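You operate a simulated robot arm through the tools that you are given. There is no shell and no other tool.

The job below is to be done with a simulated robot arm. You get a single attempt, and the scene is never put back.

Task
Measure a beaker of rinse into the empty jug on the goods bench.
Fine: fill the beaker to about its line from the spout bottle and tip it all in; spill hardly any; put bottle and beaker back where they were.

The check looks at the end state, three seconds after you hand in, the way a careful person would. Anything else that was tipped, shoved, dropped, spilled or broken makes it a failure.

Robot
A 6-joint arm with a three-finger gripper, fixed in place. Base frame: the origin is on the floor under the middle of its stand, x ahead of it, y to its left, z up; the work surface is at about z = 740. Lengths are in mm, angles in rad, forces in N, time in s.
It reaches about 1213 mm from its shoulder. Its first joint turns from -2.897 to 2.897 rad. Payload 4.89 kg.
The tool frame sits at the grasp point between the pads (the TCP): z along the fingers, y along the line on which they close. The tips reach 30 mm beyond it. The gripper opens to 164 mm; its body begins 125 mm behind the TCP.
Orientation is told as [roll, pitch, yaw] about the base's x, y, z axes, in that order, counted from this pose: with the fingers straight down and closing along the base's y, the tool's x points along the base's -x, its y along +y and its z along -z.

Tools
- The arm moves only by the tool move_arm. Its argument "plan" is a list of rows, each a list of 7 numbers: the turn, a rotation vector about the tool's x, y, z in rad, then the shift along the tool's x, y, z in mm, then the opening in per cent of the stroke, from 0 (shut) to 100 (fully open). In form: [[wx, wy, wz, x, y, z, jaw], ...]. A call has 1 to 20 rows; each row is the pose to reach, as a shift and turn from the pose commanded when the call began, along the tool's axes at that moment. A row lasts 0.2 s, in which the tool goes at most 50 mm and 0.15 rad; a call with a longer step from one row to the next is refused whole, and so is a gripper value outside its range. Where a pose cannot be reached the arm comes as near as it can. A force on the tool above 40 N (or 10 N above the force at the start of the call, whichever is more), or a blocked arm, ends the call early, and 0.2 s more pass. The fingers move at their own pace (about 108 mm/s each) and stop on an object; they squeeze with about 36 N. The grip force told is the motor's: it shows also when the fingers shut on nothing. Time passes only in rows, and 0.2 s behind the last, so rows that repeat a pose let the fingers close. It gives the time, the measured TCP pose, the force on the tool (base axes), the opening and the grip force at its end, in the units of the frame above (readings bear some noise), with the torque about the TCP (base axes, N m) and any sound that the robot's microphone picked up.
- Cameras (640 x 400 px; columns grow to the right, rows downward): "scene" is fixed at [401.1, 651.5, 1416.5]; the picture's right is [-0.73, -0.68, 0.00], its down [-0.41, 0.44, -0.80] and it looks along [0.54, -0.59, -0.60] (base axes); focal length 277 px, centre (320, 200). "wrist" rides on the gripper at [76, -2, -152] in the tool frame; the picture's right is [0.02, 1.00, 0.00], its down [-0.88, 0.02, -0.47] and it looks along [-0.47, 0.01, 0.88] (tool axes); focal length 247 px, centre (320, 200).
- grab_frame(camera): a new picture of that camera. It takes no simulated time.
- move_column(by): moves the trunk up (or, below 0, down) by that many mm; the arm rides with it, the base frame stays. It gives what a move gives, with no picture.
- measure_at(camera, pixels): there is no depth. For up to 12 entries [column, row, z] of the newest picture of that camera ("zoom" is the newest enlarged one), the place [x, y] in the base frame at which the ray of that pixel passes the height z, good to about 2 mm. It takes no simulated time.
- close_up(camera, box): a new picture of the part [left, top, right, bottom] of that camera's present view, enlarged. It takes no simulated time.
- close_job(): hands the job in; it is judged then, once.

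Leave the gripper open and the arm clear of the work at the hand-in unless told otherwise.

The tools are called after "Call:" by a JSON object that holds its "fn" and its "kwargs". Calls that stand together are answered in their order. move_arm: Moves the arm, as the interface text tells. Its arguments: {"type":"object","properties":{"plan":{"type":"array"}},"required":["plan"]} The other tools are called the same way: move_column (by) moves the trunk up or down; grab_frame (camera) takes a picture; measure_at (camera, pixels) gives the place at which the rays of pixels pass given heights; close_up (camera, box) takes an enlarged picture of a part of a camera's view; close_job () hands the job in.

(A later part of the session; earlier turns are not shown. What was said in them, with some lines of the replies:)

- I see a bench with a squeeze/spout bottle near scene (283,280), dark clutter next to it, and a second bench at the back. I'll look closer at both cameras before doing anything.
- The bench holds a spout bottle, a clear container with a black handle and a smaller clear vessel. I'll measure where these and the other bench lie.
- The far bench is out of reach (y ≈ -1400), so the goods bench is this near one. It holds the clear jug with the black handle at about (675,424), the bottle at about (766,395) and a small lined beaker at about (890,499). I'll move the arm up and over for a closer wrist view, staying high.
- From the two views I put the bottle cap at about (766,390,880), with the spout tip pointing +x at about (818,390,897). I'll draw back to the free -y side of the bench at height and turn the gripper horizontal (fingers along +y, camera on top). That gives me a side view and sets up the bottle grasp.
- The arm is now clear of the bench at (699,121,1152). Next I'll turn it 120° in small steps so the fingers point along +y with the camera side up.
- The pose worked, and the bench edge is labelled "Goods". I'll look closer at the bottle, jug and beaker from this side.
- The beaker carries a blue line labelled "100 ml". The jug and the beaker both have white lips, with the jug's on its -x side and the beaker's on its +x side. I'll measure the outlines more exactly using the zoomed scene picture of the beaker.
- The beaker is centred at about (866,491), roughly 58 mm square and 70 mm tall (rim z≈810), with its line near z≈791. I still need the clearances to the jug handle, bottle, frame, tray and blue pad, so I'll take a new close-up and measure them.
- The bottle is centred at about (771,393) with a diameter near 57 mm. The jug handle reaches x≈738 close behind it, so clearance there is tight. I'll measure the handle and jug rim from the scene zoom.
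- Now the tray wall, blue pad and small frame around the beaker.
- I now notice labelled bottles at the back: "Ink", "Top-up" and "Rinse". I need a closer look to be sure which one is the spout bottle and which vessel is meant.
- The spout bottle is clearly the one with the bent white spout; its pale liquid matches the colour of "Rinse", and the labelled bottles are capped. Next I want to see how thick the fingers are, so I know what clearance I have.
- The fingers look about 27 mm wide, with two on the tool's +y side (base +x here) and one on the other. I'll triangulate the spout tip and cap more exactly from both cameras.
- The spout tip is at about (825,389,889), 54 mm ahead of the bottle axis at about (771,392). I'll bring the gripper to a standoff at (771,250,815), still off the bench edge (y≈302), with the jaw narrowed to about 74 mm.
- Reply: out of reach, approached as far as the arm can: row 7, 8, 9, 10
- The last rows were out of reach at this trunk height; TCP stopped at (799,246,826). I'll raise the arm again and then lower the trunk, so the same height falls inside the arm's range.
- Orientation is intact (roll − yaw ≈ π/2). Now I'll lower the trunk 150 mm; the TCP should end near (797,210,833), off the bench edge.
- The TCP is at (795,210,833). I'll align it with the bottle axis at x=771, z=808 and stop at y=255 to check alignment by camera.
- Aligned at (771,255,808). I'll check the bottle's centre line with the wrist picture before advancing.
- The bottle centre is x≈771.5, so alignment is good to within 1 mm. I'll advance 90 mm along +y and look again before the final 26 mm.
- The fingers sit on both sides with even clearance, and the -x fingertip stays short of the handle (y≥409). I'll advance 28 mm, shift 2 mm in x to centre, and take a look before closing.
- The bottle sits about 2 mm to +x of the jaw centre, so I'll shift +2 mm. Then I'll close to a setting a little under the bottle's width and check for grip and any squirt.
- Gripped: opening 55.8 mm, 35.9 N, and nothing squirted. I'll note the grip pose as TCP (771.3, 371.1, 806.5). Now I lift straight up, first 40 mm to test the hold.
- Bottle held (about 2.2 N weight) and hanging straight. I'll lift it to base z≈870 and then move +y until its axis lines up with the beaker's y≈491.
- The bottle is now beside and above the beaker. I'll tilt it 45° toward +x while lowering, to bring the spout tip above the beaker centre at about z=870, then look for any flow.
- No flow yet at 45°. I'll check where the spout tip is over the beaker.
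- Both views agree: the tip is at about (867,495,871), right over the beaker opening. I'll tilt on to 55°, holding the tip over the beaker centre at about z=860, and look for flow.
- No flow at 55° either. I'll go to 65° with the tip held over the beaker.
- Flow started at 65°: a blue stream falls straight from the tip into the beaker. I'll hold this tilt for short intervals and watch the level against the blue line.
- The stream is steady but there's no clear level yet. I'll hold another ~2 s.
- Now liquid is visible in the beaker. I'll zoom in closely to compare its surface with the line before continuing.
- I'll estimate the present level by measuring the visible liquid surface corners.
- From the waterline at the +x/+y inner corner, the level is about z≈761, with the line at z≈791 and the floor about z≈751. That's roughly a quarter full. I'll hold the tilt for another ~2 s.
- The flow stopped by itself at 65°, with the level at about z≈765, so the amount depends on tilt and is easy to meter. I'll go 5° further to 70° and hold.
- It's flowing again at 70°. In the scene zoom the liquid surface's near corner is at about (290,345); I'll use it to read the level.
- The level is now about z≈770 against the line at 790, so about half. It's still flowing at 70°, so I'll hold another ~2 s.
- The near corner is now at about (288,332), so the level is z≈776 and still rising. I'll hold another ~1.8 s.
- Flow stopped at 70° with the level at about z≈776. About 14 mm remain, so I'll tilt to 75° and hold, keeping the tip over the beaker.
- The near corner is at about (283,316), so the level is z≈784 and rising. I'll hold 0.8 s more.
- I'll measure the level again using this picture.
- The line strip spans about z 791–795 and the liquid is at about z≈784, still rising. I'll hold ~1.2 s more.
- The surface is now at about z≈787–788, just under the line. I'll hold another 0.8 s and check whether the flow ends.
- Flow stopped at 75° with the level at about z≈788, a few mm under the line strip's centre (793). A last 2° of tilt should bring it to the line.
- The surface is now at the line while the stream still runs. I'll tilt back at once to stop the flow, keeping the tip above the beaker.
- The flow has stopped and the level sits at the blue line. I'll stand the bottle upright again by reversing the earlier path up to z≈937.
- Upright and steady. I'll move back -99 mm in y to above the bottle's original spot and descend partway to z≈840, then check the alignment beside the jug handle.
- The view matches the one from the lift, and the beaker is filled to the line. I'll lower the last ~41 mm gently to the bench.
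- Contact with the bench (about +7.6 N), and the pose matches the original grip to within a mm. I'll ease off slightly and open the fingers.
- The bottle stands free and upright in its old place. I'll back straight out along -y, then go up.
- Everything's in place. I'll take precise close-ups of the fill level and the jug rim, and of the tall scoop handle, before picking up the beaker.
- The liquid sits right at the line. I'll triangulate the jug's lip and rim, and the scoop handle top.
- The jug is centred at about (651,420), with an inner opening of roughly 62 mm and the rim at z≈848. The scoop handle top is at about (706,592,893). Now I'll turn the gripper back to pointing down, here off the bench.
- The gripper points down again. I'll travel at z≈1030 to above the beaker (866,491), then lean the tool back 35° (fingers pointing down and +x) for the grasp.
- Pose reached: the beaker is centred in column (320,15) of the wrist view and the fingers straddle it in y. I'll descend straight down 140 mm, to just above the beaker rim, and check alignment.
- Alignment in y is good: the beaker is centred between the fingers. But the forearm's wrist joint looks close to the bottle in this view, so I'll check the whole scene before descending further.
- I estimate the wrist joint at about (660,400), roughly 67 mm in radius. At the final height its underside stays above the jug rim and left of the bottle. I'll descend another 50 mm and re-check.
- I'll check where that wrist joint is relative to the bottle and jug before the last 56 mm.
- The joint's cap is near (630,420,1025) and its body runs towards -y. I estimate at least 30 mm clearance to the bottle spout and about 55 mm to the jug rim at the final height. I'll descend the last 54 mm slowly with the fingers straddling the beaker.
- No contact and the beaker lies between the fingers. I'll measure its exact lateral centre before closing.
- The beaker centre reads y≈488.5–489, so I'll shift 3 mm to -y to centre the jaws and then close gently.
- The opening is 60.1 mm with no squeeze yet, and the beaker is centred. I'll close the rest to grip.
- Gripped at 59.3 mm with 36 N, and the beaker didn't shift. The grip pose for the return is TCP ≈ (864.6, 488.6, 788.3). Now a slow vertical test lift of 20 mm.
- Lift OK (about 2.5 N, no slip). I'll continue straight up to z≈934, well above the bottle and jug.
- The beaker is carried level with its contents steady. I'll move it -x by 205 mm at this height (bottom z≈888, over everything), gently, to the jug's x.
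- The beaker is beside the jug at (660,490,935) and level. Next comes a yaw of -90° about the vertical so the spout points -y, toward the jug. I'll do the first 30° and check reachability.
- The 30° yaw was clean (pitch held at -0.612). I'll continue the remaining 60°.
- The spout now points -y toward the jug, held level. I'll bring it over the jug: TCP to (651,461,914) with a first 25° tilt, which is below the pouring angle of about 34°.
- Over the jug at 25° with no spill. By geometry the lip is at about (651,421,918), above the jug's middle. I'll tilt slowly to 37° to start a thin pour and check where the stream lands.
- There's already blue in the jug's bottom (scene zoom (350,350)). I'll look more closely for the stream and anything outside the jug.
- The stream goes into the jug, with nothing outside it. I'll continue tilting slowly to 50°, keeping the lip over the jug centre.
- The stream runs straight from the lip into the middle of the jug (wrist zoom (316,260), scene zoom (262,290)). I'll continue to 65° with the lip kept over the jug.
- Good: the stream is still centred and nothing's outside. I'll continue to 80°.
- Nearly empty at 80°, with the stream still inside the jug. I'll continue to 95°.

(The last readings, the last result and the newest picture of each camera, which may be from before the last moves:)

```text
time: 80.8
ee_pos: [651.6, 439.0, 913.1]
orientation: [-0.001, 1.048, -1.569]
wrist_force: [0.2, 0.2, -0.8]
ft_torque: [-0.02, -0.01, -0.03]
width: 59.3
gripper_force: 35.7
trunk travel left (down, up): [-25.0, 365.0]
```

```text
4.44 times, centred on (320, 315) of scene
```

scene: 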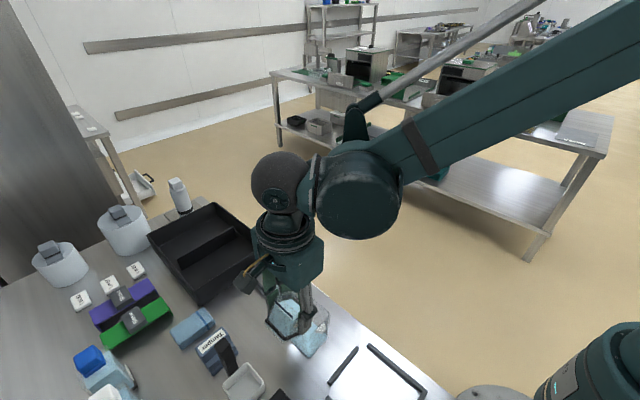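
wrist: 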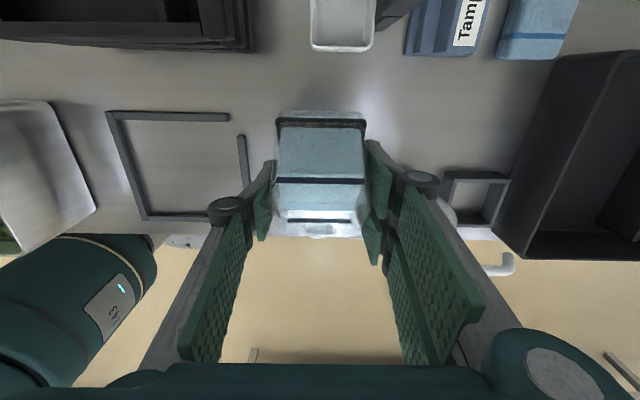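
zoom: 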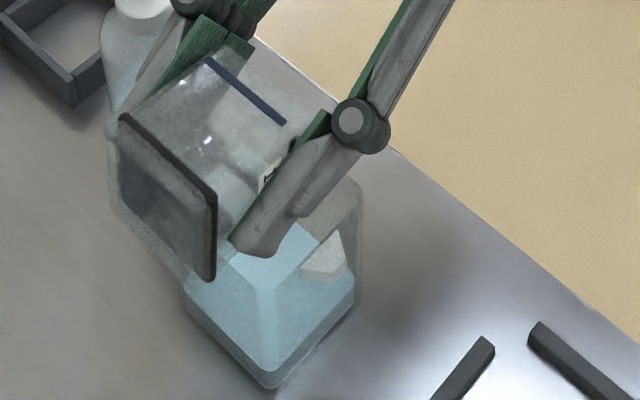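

The beaker looks empty and the stream has ended. I'll tip on to 108° and hold briefly so the last drops go in.

Call:
{"fn": "move_arm", "kwargs": {"plan": [[0, 0.057, 0, -0.5, 0, -2.3, 28], [0, 0.114, 0, -0.95, 0, -4.6, 28], [0, 0.17, 0, -1.4, 0, -6.9, 28], [0, 0.227, 0, -1.9, 0, -9.2, 28], [0, 0.227, 0, -1.9, 0, -9.2, 28], [0, 0.227, 0, -1.9, 0, -9.2, 28], [0, 0.227, 0, -1.9, 0, -9.2, 28], [0, 0.227, 0, -1.9, 0, -9.2, 28]]}}

Call:
{"fn": "close_up", "kwargs": {"camera": "wrist", "box": [220, 90, 420, 310]}}

Call:
{"fn": "close_up", "kwargs": {"camera": "scene", "box": [270, 270, 370, 360]}}

```text
time: 82.5
ee_pos: [651.6, 431.2, 917.9]
orientation: [0.0, 1.274, -1.572]
wrist_force: [0.9, 0.4, -0.4]
ft_torque: [-0.01, -0.03, -0.01]
width: 59.0
gripper_force: 36.3
trunk travel left (down, up): [-25.0, 365.0]
```

```text
1.82 times, centred on (320, 200) of wrist
```

zoom: 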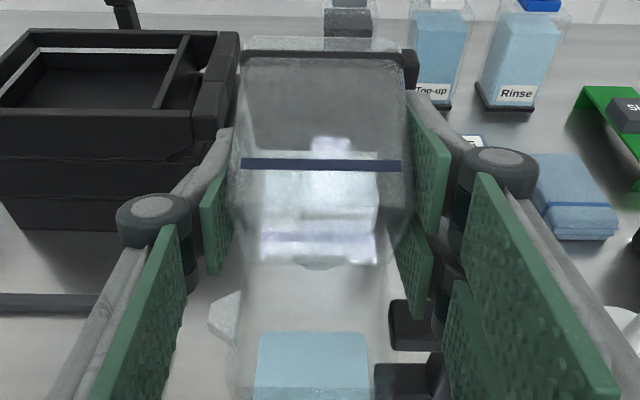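

```text
4.44 times, centred on (320, 315) of scene
```

zoom: 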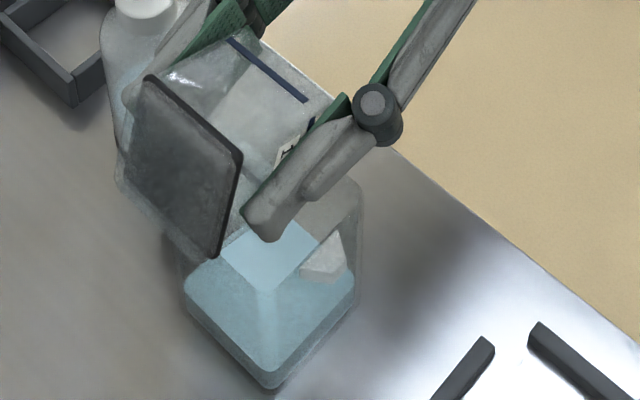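

All the rinse is in the jug and the beaker is empty. I'll raise a little, then un-tilt back to level while backing to the earlier waypoint at (660,488,934).

Call:
{"fn": "move_arm", "kwargs": {"plan": [[0, 0, 0, 12, 0, -3.6, 28], [0, 0, 0, 23.9, 0, -7.3, 28], [0, -0.126, 0, 24.5, 0.6, -3.4, 28], [0, -0.251, 0, 25.2, 1.2, 0.5, 28], [0, -0.377, 0, 25.8, 1.8, 4.4, 28], [0, -0.503, 0, 26.5, 2.4, 8.3, 28], [0, -0.628, 0, 27.1, 3, 12.2, 28], [0, -0.754, 0, 27.7, 3.6, 16.1, 28], [0, -0.88, 0, 28.4, 4.2, 20, 28], [0, -1.005, 0, 29, 4.8, 23.9, 28], [0, -1.131, 0, 29.7, 5.4, 27.8, 28], [0, -1.257, 0, 30.3, 6, 31.7, 28], [0, -1.382, 0, 30.9, 6.6, 35.6, 28], [0, -1.508, 0, 31.6, 7.2, 39.4, 28], [0, -1.634, 0, 32.2, 7.8, 43.3, 28], [0, -1.759, 0, 32.9, 8.4, 47.2, 28], [0, -1.885, 0, 33.5, 9, 51.1, 28], [0, -1.885, 0, 33.5, 9, 51.1, 28]]}}

Call:
{"fn": "grab_frame", "kwargs": {"camera": "wrist"}}

Call:
{"fn": "close_up", "kwargs": {"camera": "scene", "box": [240, 260, 380, 370]}}

```text
time: 86.3
ee_pos: [660.4, 489.3, 934.7]
orientation: [0.0, -0.611, -1.57]
wrist_force: [0.2, -0.9, 0.2]
ft_torque: [0.12, 0.05, -0.03]
width: 58.9
gripper_force: 36.1
trunk travel left (down, up): [-25.0, 365.0]
```

```text
taken
```

wrist: 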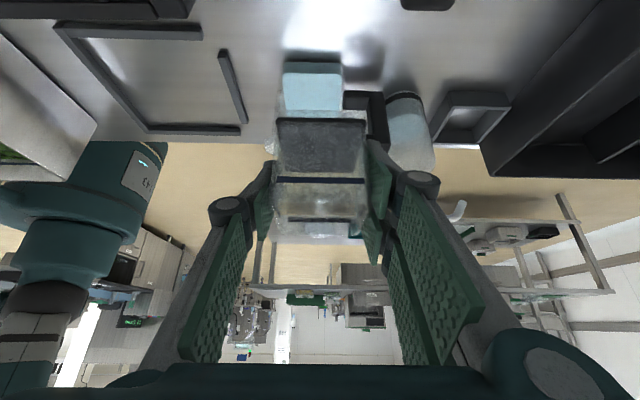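

```text
3.64 times, centred on (310, 315) of scene
```

zoom: 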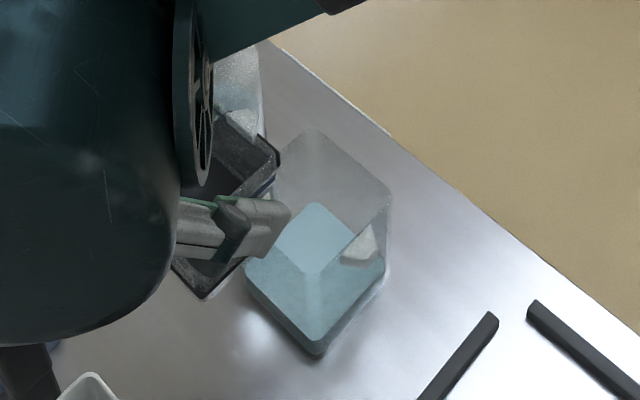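

The jug holds the rinse and the bench is dry. I'll yaw back +90° in place.

Call:
{"fn": "move_arm", "kwargs": {"plan": [[-0.06, 0, -0.0857, 0, 0, 0, 28], [-0.13, 0, -0.1856, 0, 0, 0, 28], [-0.2, 0, -0.2856, 0, 0, 0, 28], [-0.27, 0, -0.3856, 0, 0, 0, 28], [-0.34, 0, -0.4855, 0, 0, 0, 28], [-0.41, 0, -0.5855, 0, 0, 0, 28], [-0.48, 0, -0.6854, 0, 0, 0, 28], [-0.55, 0, -0.7854, 0, 0, 0, 28], [-0.62, 0, -0.8854, 0, 0, 0, 28], [-0.69, 0, -0.9853, 0, 0, 0, 28], [-0.76, 0, -1.0853, 0, 0, 0, 28], [-0.83, 0, -1.1852, 0, 0, 0, 28], [-0.9005, 0, -1.2859, 0, 0, 0, 28], [-0.9005, 0, -1.2859, 0, 0, 0, 28]]}}

Call:
{"fn": "close_up", "kwargs": {"camera": "scene", "box": [190, 230, 370, 370]}}

```text
time: 89.3
ee_pos: [660.9, 488.9, 933.1]
orientation: [0.001, -0.611, 0.001]
wrist_force: [-0.9, 0.2, -0.5]
ft_torque: [-0.02, 0.02, -0.02]
width: 59.0
gripper_force: 35.7
trunk travel left (down, up): [-25.0, 365.0]
```

```text
2.86 times, centred on (280, 300) of scene
```

zoom: 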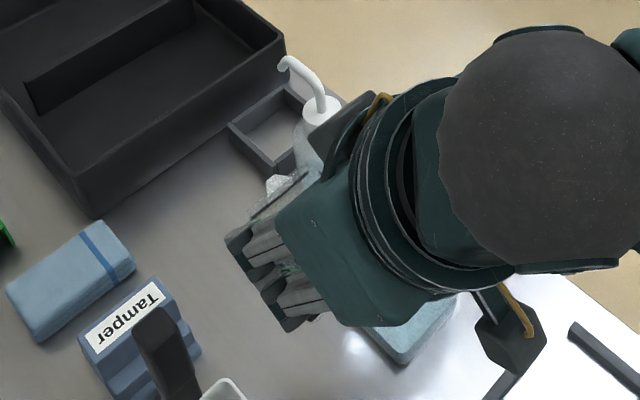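

Back at the original heading. I'll move +x by 205 mm to above the beaker's original spot.

Call:
{"fn": "move_arm", "kwargs": {"plan": [[0, 0, 0, -8, 0, 5.6, 28], [0, 0, 0, -24.6, 0, 17.2, 28], [0, 0, 0, -49.2, 0, 34.4, 28], [0, 0, 0, -73.7, 0, 51.6, 28], [0, 0, 0, -98.3, 0, 68.9, 28], [0, 0, 0, -122.9, 0, 86.1, 28], [0, 0, 0, -147.4, 0, 103.3, 28], [0, 0, 0, -162, 0, 113.5, 28], [0, 0, 0, -167.9, 0, 117.6, 28], [0, 0, 0, -167.9, 0, 117.6, 28]]}}

Call:
{"fn": "grab_frame", "kwargs": {"camera": "wrist"}}

```text
time: 91.5
ee_pos: [865.2, 489.2, 933.3]
orientation: [0.0, -0.612, -0.001]
wrist_force: [-1.1, 0.1, -0.2]
ft_torque: [0.01, -0.03, -0.03]
width: 59.1
gripper_force: 36.3
trunk travel left (down, up): [-25.0, 365.0]
```

```text
taken
```

wrist: 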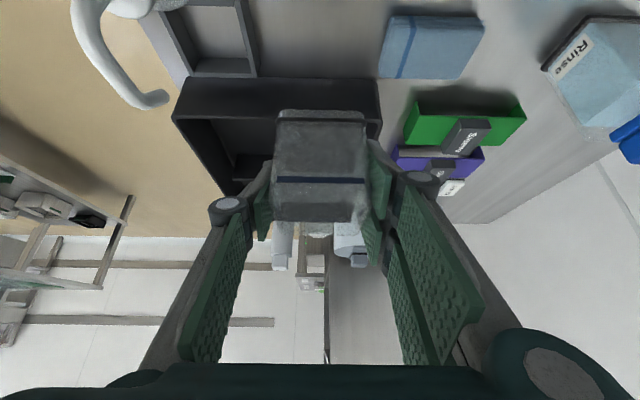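

The view matches the one at lift-off. I'll lower 125 mm, leaving 20 mm to go.

Call:
{"fn": "move_arm", "kwargs": {"plan": [[0, 0, 0, 11.5, 0, 16.4, 28], [0, 0, 0, 28.7, 0, 41, 28], [0, 0, 0, 45.9, 0, 65.5, 28], [0, 0, 0, 60, 0, 85.7, 28], [0, 0, 0, 68, 0, 97.1, 28], [0, 0, 0, 71.7, 0, 102.4, 28], [0, 0, 0, 71.7, 0, 102.4, 28]]}}

Call:
{"fn": "close_up", "kwargs": {"camera": "wrist", "box": [220, 90, 420, 270]}}

```text
time: 93.2
ee_pos: [864.5, 489.1, 808.6]
orientation: [-0.001, -0.612, -0.003]
wrist_force: [-0.5, 1.0, -0.7]
ft_torque: [0.0, 0.01, -0.03]
width: 59.2
gripper_force: 36.0
trunk travel left (down, up): [-25.0, 365.0]
```

```text
2.22 times, centred on (320, 180) of wrist
```

zoom: 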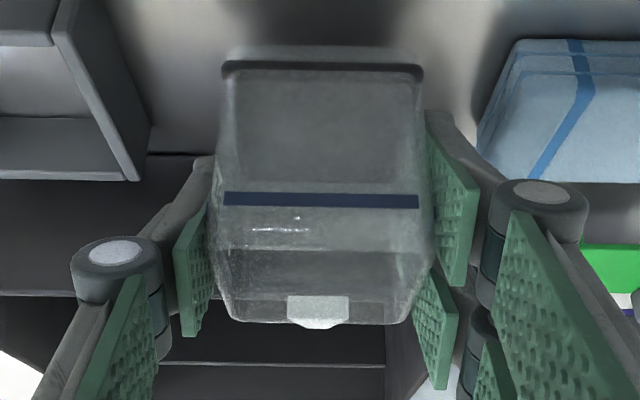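

Same picture as at lift-off, and the beaker is empty. I'll lower the last 20 mm gently.

Call:
{"fn": "move_arm", "kwargs": {"plan": [[0, 0, 0, 4.6, 0, 6.55, 28], [0, 0, 0, 8, 0, 11.5, 28], [0, 0, 0, 10.3, 0, 14.7, 28], [0, 0, 0, 11.2, 0, 16, 28], [0, 0, 0, 11.47, 0, 16.38, 28]]}}

```text
time: 94.3
ee_pos: [866.6, 488.2, 789.1]
orientation: [0.0, -0.611, 0.0]
wrist_force: [-2.3, 2.8, 8.5]
ft_torque: [0.27, -0.04, 0.06]
width: 59.2
gripper_force: 36.2
trunk travel left (down, up): [-25.0, 365.0]
```

Bench contact felt (+8.5 N). I'll ease up a hair and open the fingers.

Call:
{"fn": "move_arm", "kwargs": {"plan": [[0, 0, 0, -0.3, 0, -0.45, 28], [0, 0, 0, -0.3, 0, -0.45, 37], [0, 0, 0, -0.3, 0, -0.45, 41], [0, 0, 0, -0.3, 0, -0.45, 46], [0, 0, 0, -0.3, 0, -0.45, 48], [0, 0, 0, -0.3, 0, -0.45, 48]]}}

Call:
{"fn": "close_up", "kwargs": {"camera": "wrist", "box": [220, 90, 420, 270]}}

```text
time: 95.8
ee_pos: [867.5, 489.2, 788.8]
orientation: [0.002, -0.611, -0.002]
wrist_force: [0.6, 0.6, 0.0]
ft_torque: [-0.01, 0.02, -0.04]
width: 78.7
gripper_force: 0.1
trunk travel left (down, up): [-25.0, 365.0]
```

```text
2.22 times, centred on (320, 180) of wrist
```

zoom: 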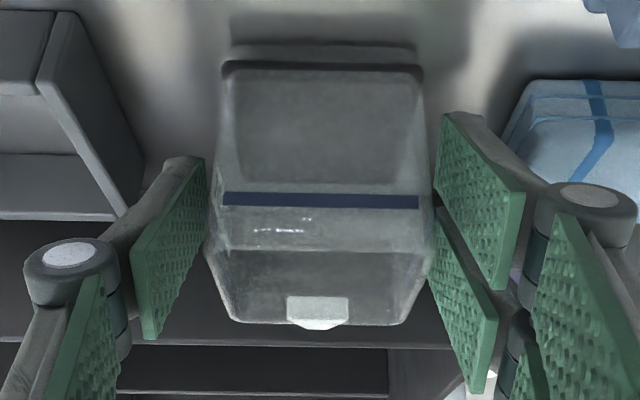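

The beaker stands free. I'll raise the gripper straight up, slowly at first, to well above everything.

Call:
{"fn": "move_arm", "kwargs": {"plan": [[0, 0, 0, -5.7, 0, -8.2, 48], [0, 0, 0, -14.3, 0, -20.5, 48], [0, 0, 0, -25.8, 0, -36.9, 48], [0, 0, 0, -40.2, 0, -57.3, 48], [0, 0, 0, -57.4, 0, -81.9, 48], [0, 0, 0, -74.6, 0, -106.5, 48], [0, 0, 0, -91.8, 0, -131, 48], [0, 0, 0, -109, 0, -155.6, 55], [0, 0, 0, -120.5, 0, -172, 60], [0, 0, 0, -120.5, 0, -172, 60]]}}

Call:
{"fn": "grab_frame", "kwargs": {"camera": "wrist"}}

Call:
{"fn": "grab_frame", "kwargs": {"camera": "scene"}}

```text
time: 98.0
ee_pos: [866.3, 489.2, 998.3]
orientation: [0.0, -0.609, -0.002]
wrist_force: [-0.6, -1.3, 0.2]
ft_torque: [0.03, 0.04, -0.03]
width: 98.4
gripper_force: 0.1
trunk travel left (down, up): [-25.0, 365.0]
```

```text
taken
```

wrist: 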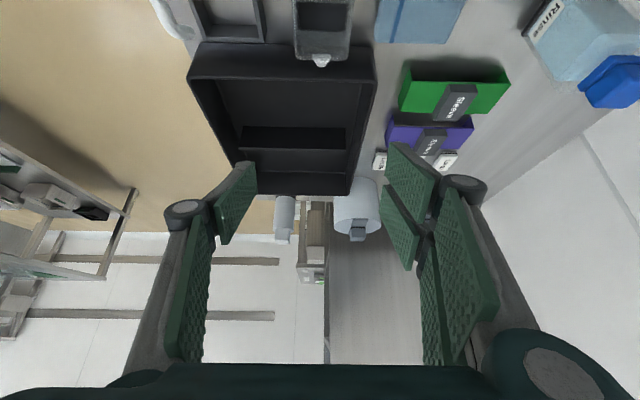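

```text
taken
```

scene: 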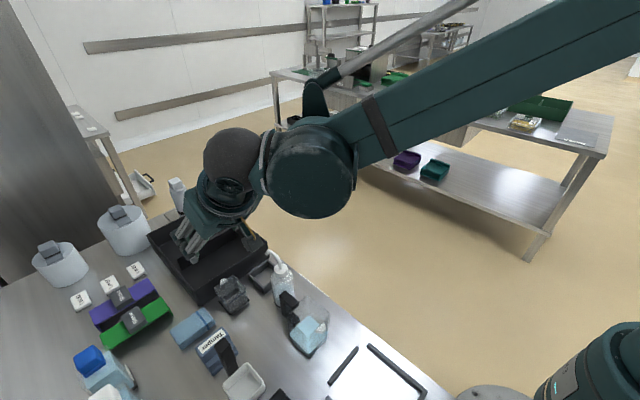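

Everything stands in place. I'll straighten the tool and withdraw to the free side at (772,200,1035), opening the gripper.

Call:
{"fn": "move_arm", "kwargs": {"plan": [[0, 0.122, 0, -4, 0, -5.7, 70], [0, 0.244, 0, -8, 0, -11.5, 80], [0, 0.367, 0, -12, 0, -17.2, 90], [0, 0.489, 0, -16, 0, -23, 100], [0, 0.611, 0, -20.1, 0, -28.7, 100], [0, 0.611, 0, -9, -42, -36.4, 100], [0, 0.611, 0, 2, -84, -44.1, 100], [0, 0.611, 0, 13, -126, -51.8, 100], [0, 0.611, 0, 24, -168, -59.5, 100], [0, 0.611, 0, 35, -210, -67.2, 100], [0, 0.611, 0, 46, -252, -75, 100], [0, 0.611, 0, 56.9, -290, -82.6, 100], [0, 0.611, 0, 56.9, -290, -82.6, 100]]}}

Call:
{"fn": "close_up", "kwargs": {"camera": "scene", "box": [190, 230, 390, 390]}}

Call:
{"fn": "close_up", "kwargs": {"camera": "scene", "box": [210, 265, 260, 320]}}

```text
time: 100.8
ee_pos: [774.1, 197.8, 1034.4]
orientation: [-0.002, 0.0, -0.003]
wrist_force: [0.8, 0.8, 0.3]
ft_torque: [-0.14, 0.01, 0.0]
width: 164.1
gripper_force: 0.1
trunk travel left (down, up): [-25.0, 365.0]
```

```text
2.50 times, centred on (290, 310) of scene
```

zoom: 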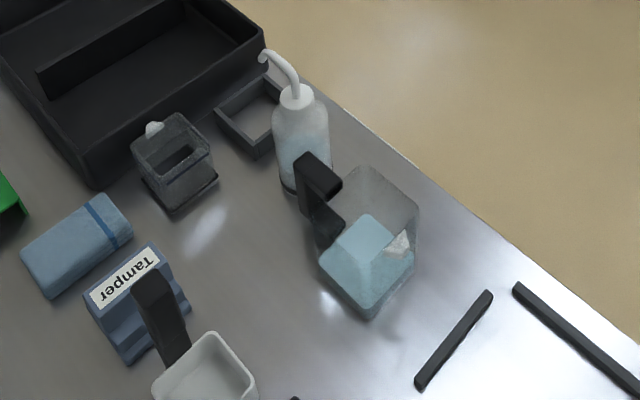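

```text
7.27 times, centred on (235, 292) of scene
```

zoom: 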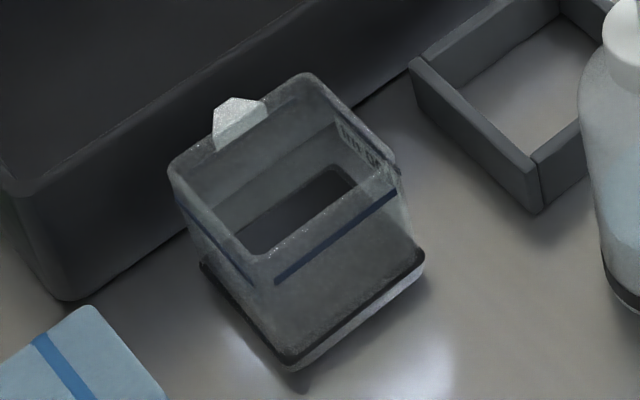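

The beaker is back within about 1 mm of its original place and empty. I'll do a last check for drops on the bench around the jug, beaker and bottle from both cameras.

Call:
{"fn": "grab_frame", "kwargs": {"camera": "wrist"}}

Call:
{"fn": "close_up", "kwargs": {"camera": "wrist", "box": [380, 60, 620, 260]}}

Call:
{"fn": "close_up", "kwargs": {"camera": "scene", "box": [250, 240, 350, 350]}}

Call:
{"fn": "close_up", "kwargs": {"camera": "scene", "box": [0, 180, 240, 400]}}

```text
taken
```

wrist: 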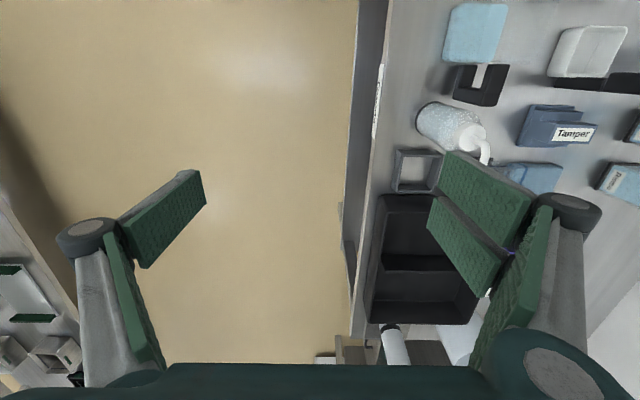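

```text
2.00 times, centred on (500, 160) of wrist
```

zoom: 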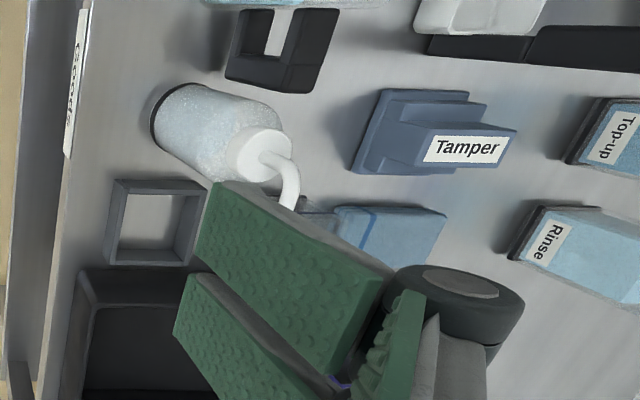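

```text
3.64 times, centred on (300, 295) of scene
```

zoom: 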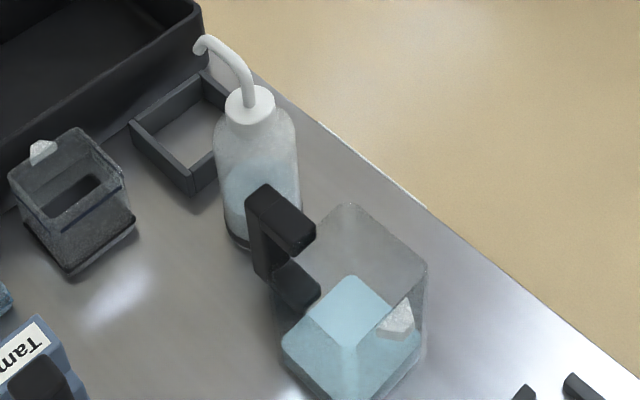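

```text
1.82 times, centred on (120, 290) of scene
```

zoom: 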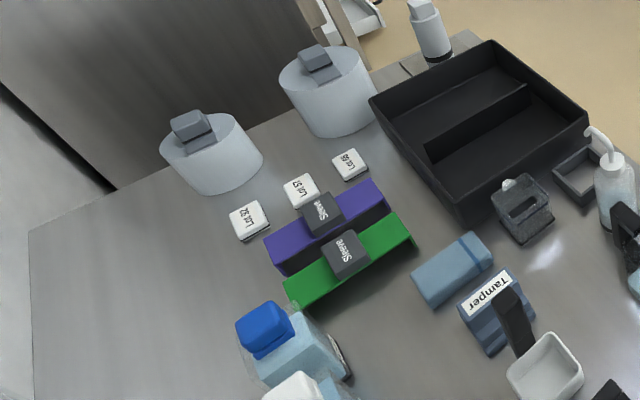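

The jug holds the measured rinse and the bench is dry. Bottle and beaker stand where they were, nothing else moved, and the gripper is open and clear of the work. Handing in.

Call:
{"fn": "close_job", "kwargs": {}}

```text
The job is handed in.
```

I filled the beaker to its 100 ml line from the spout bottle, tipped all of it into the empty jug on the goods bench, and handed the job in.

- **Measure:** the liquid stood at the blue line before I lifted the beaker. After tipping to about 108° the beaker was empty.
- **Spills:** I saw no drops on the bench in the last pictures from either camera.
- **Put back:** the bottle stands upright in its old spot. The beaker is within about 1 mm of where it was.
- **Other objects:** nothing else looked moved in the last pictures.
- **Arm:** the gripper is open and clear of the bench. The trunk is still 150 mm lower than at the start; I lowered it so the arm could reach the bottle.
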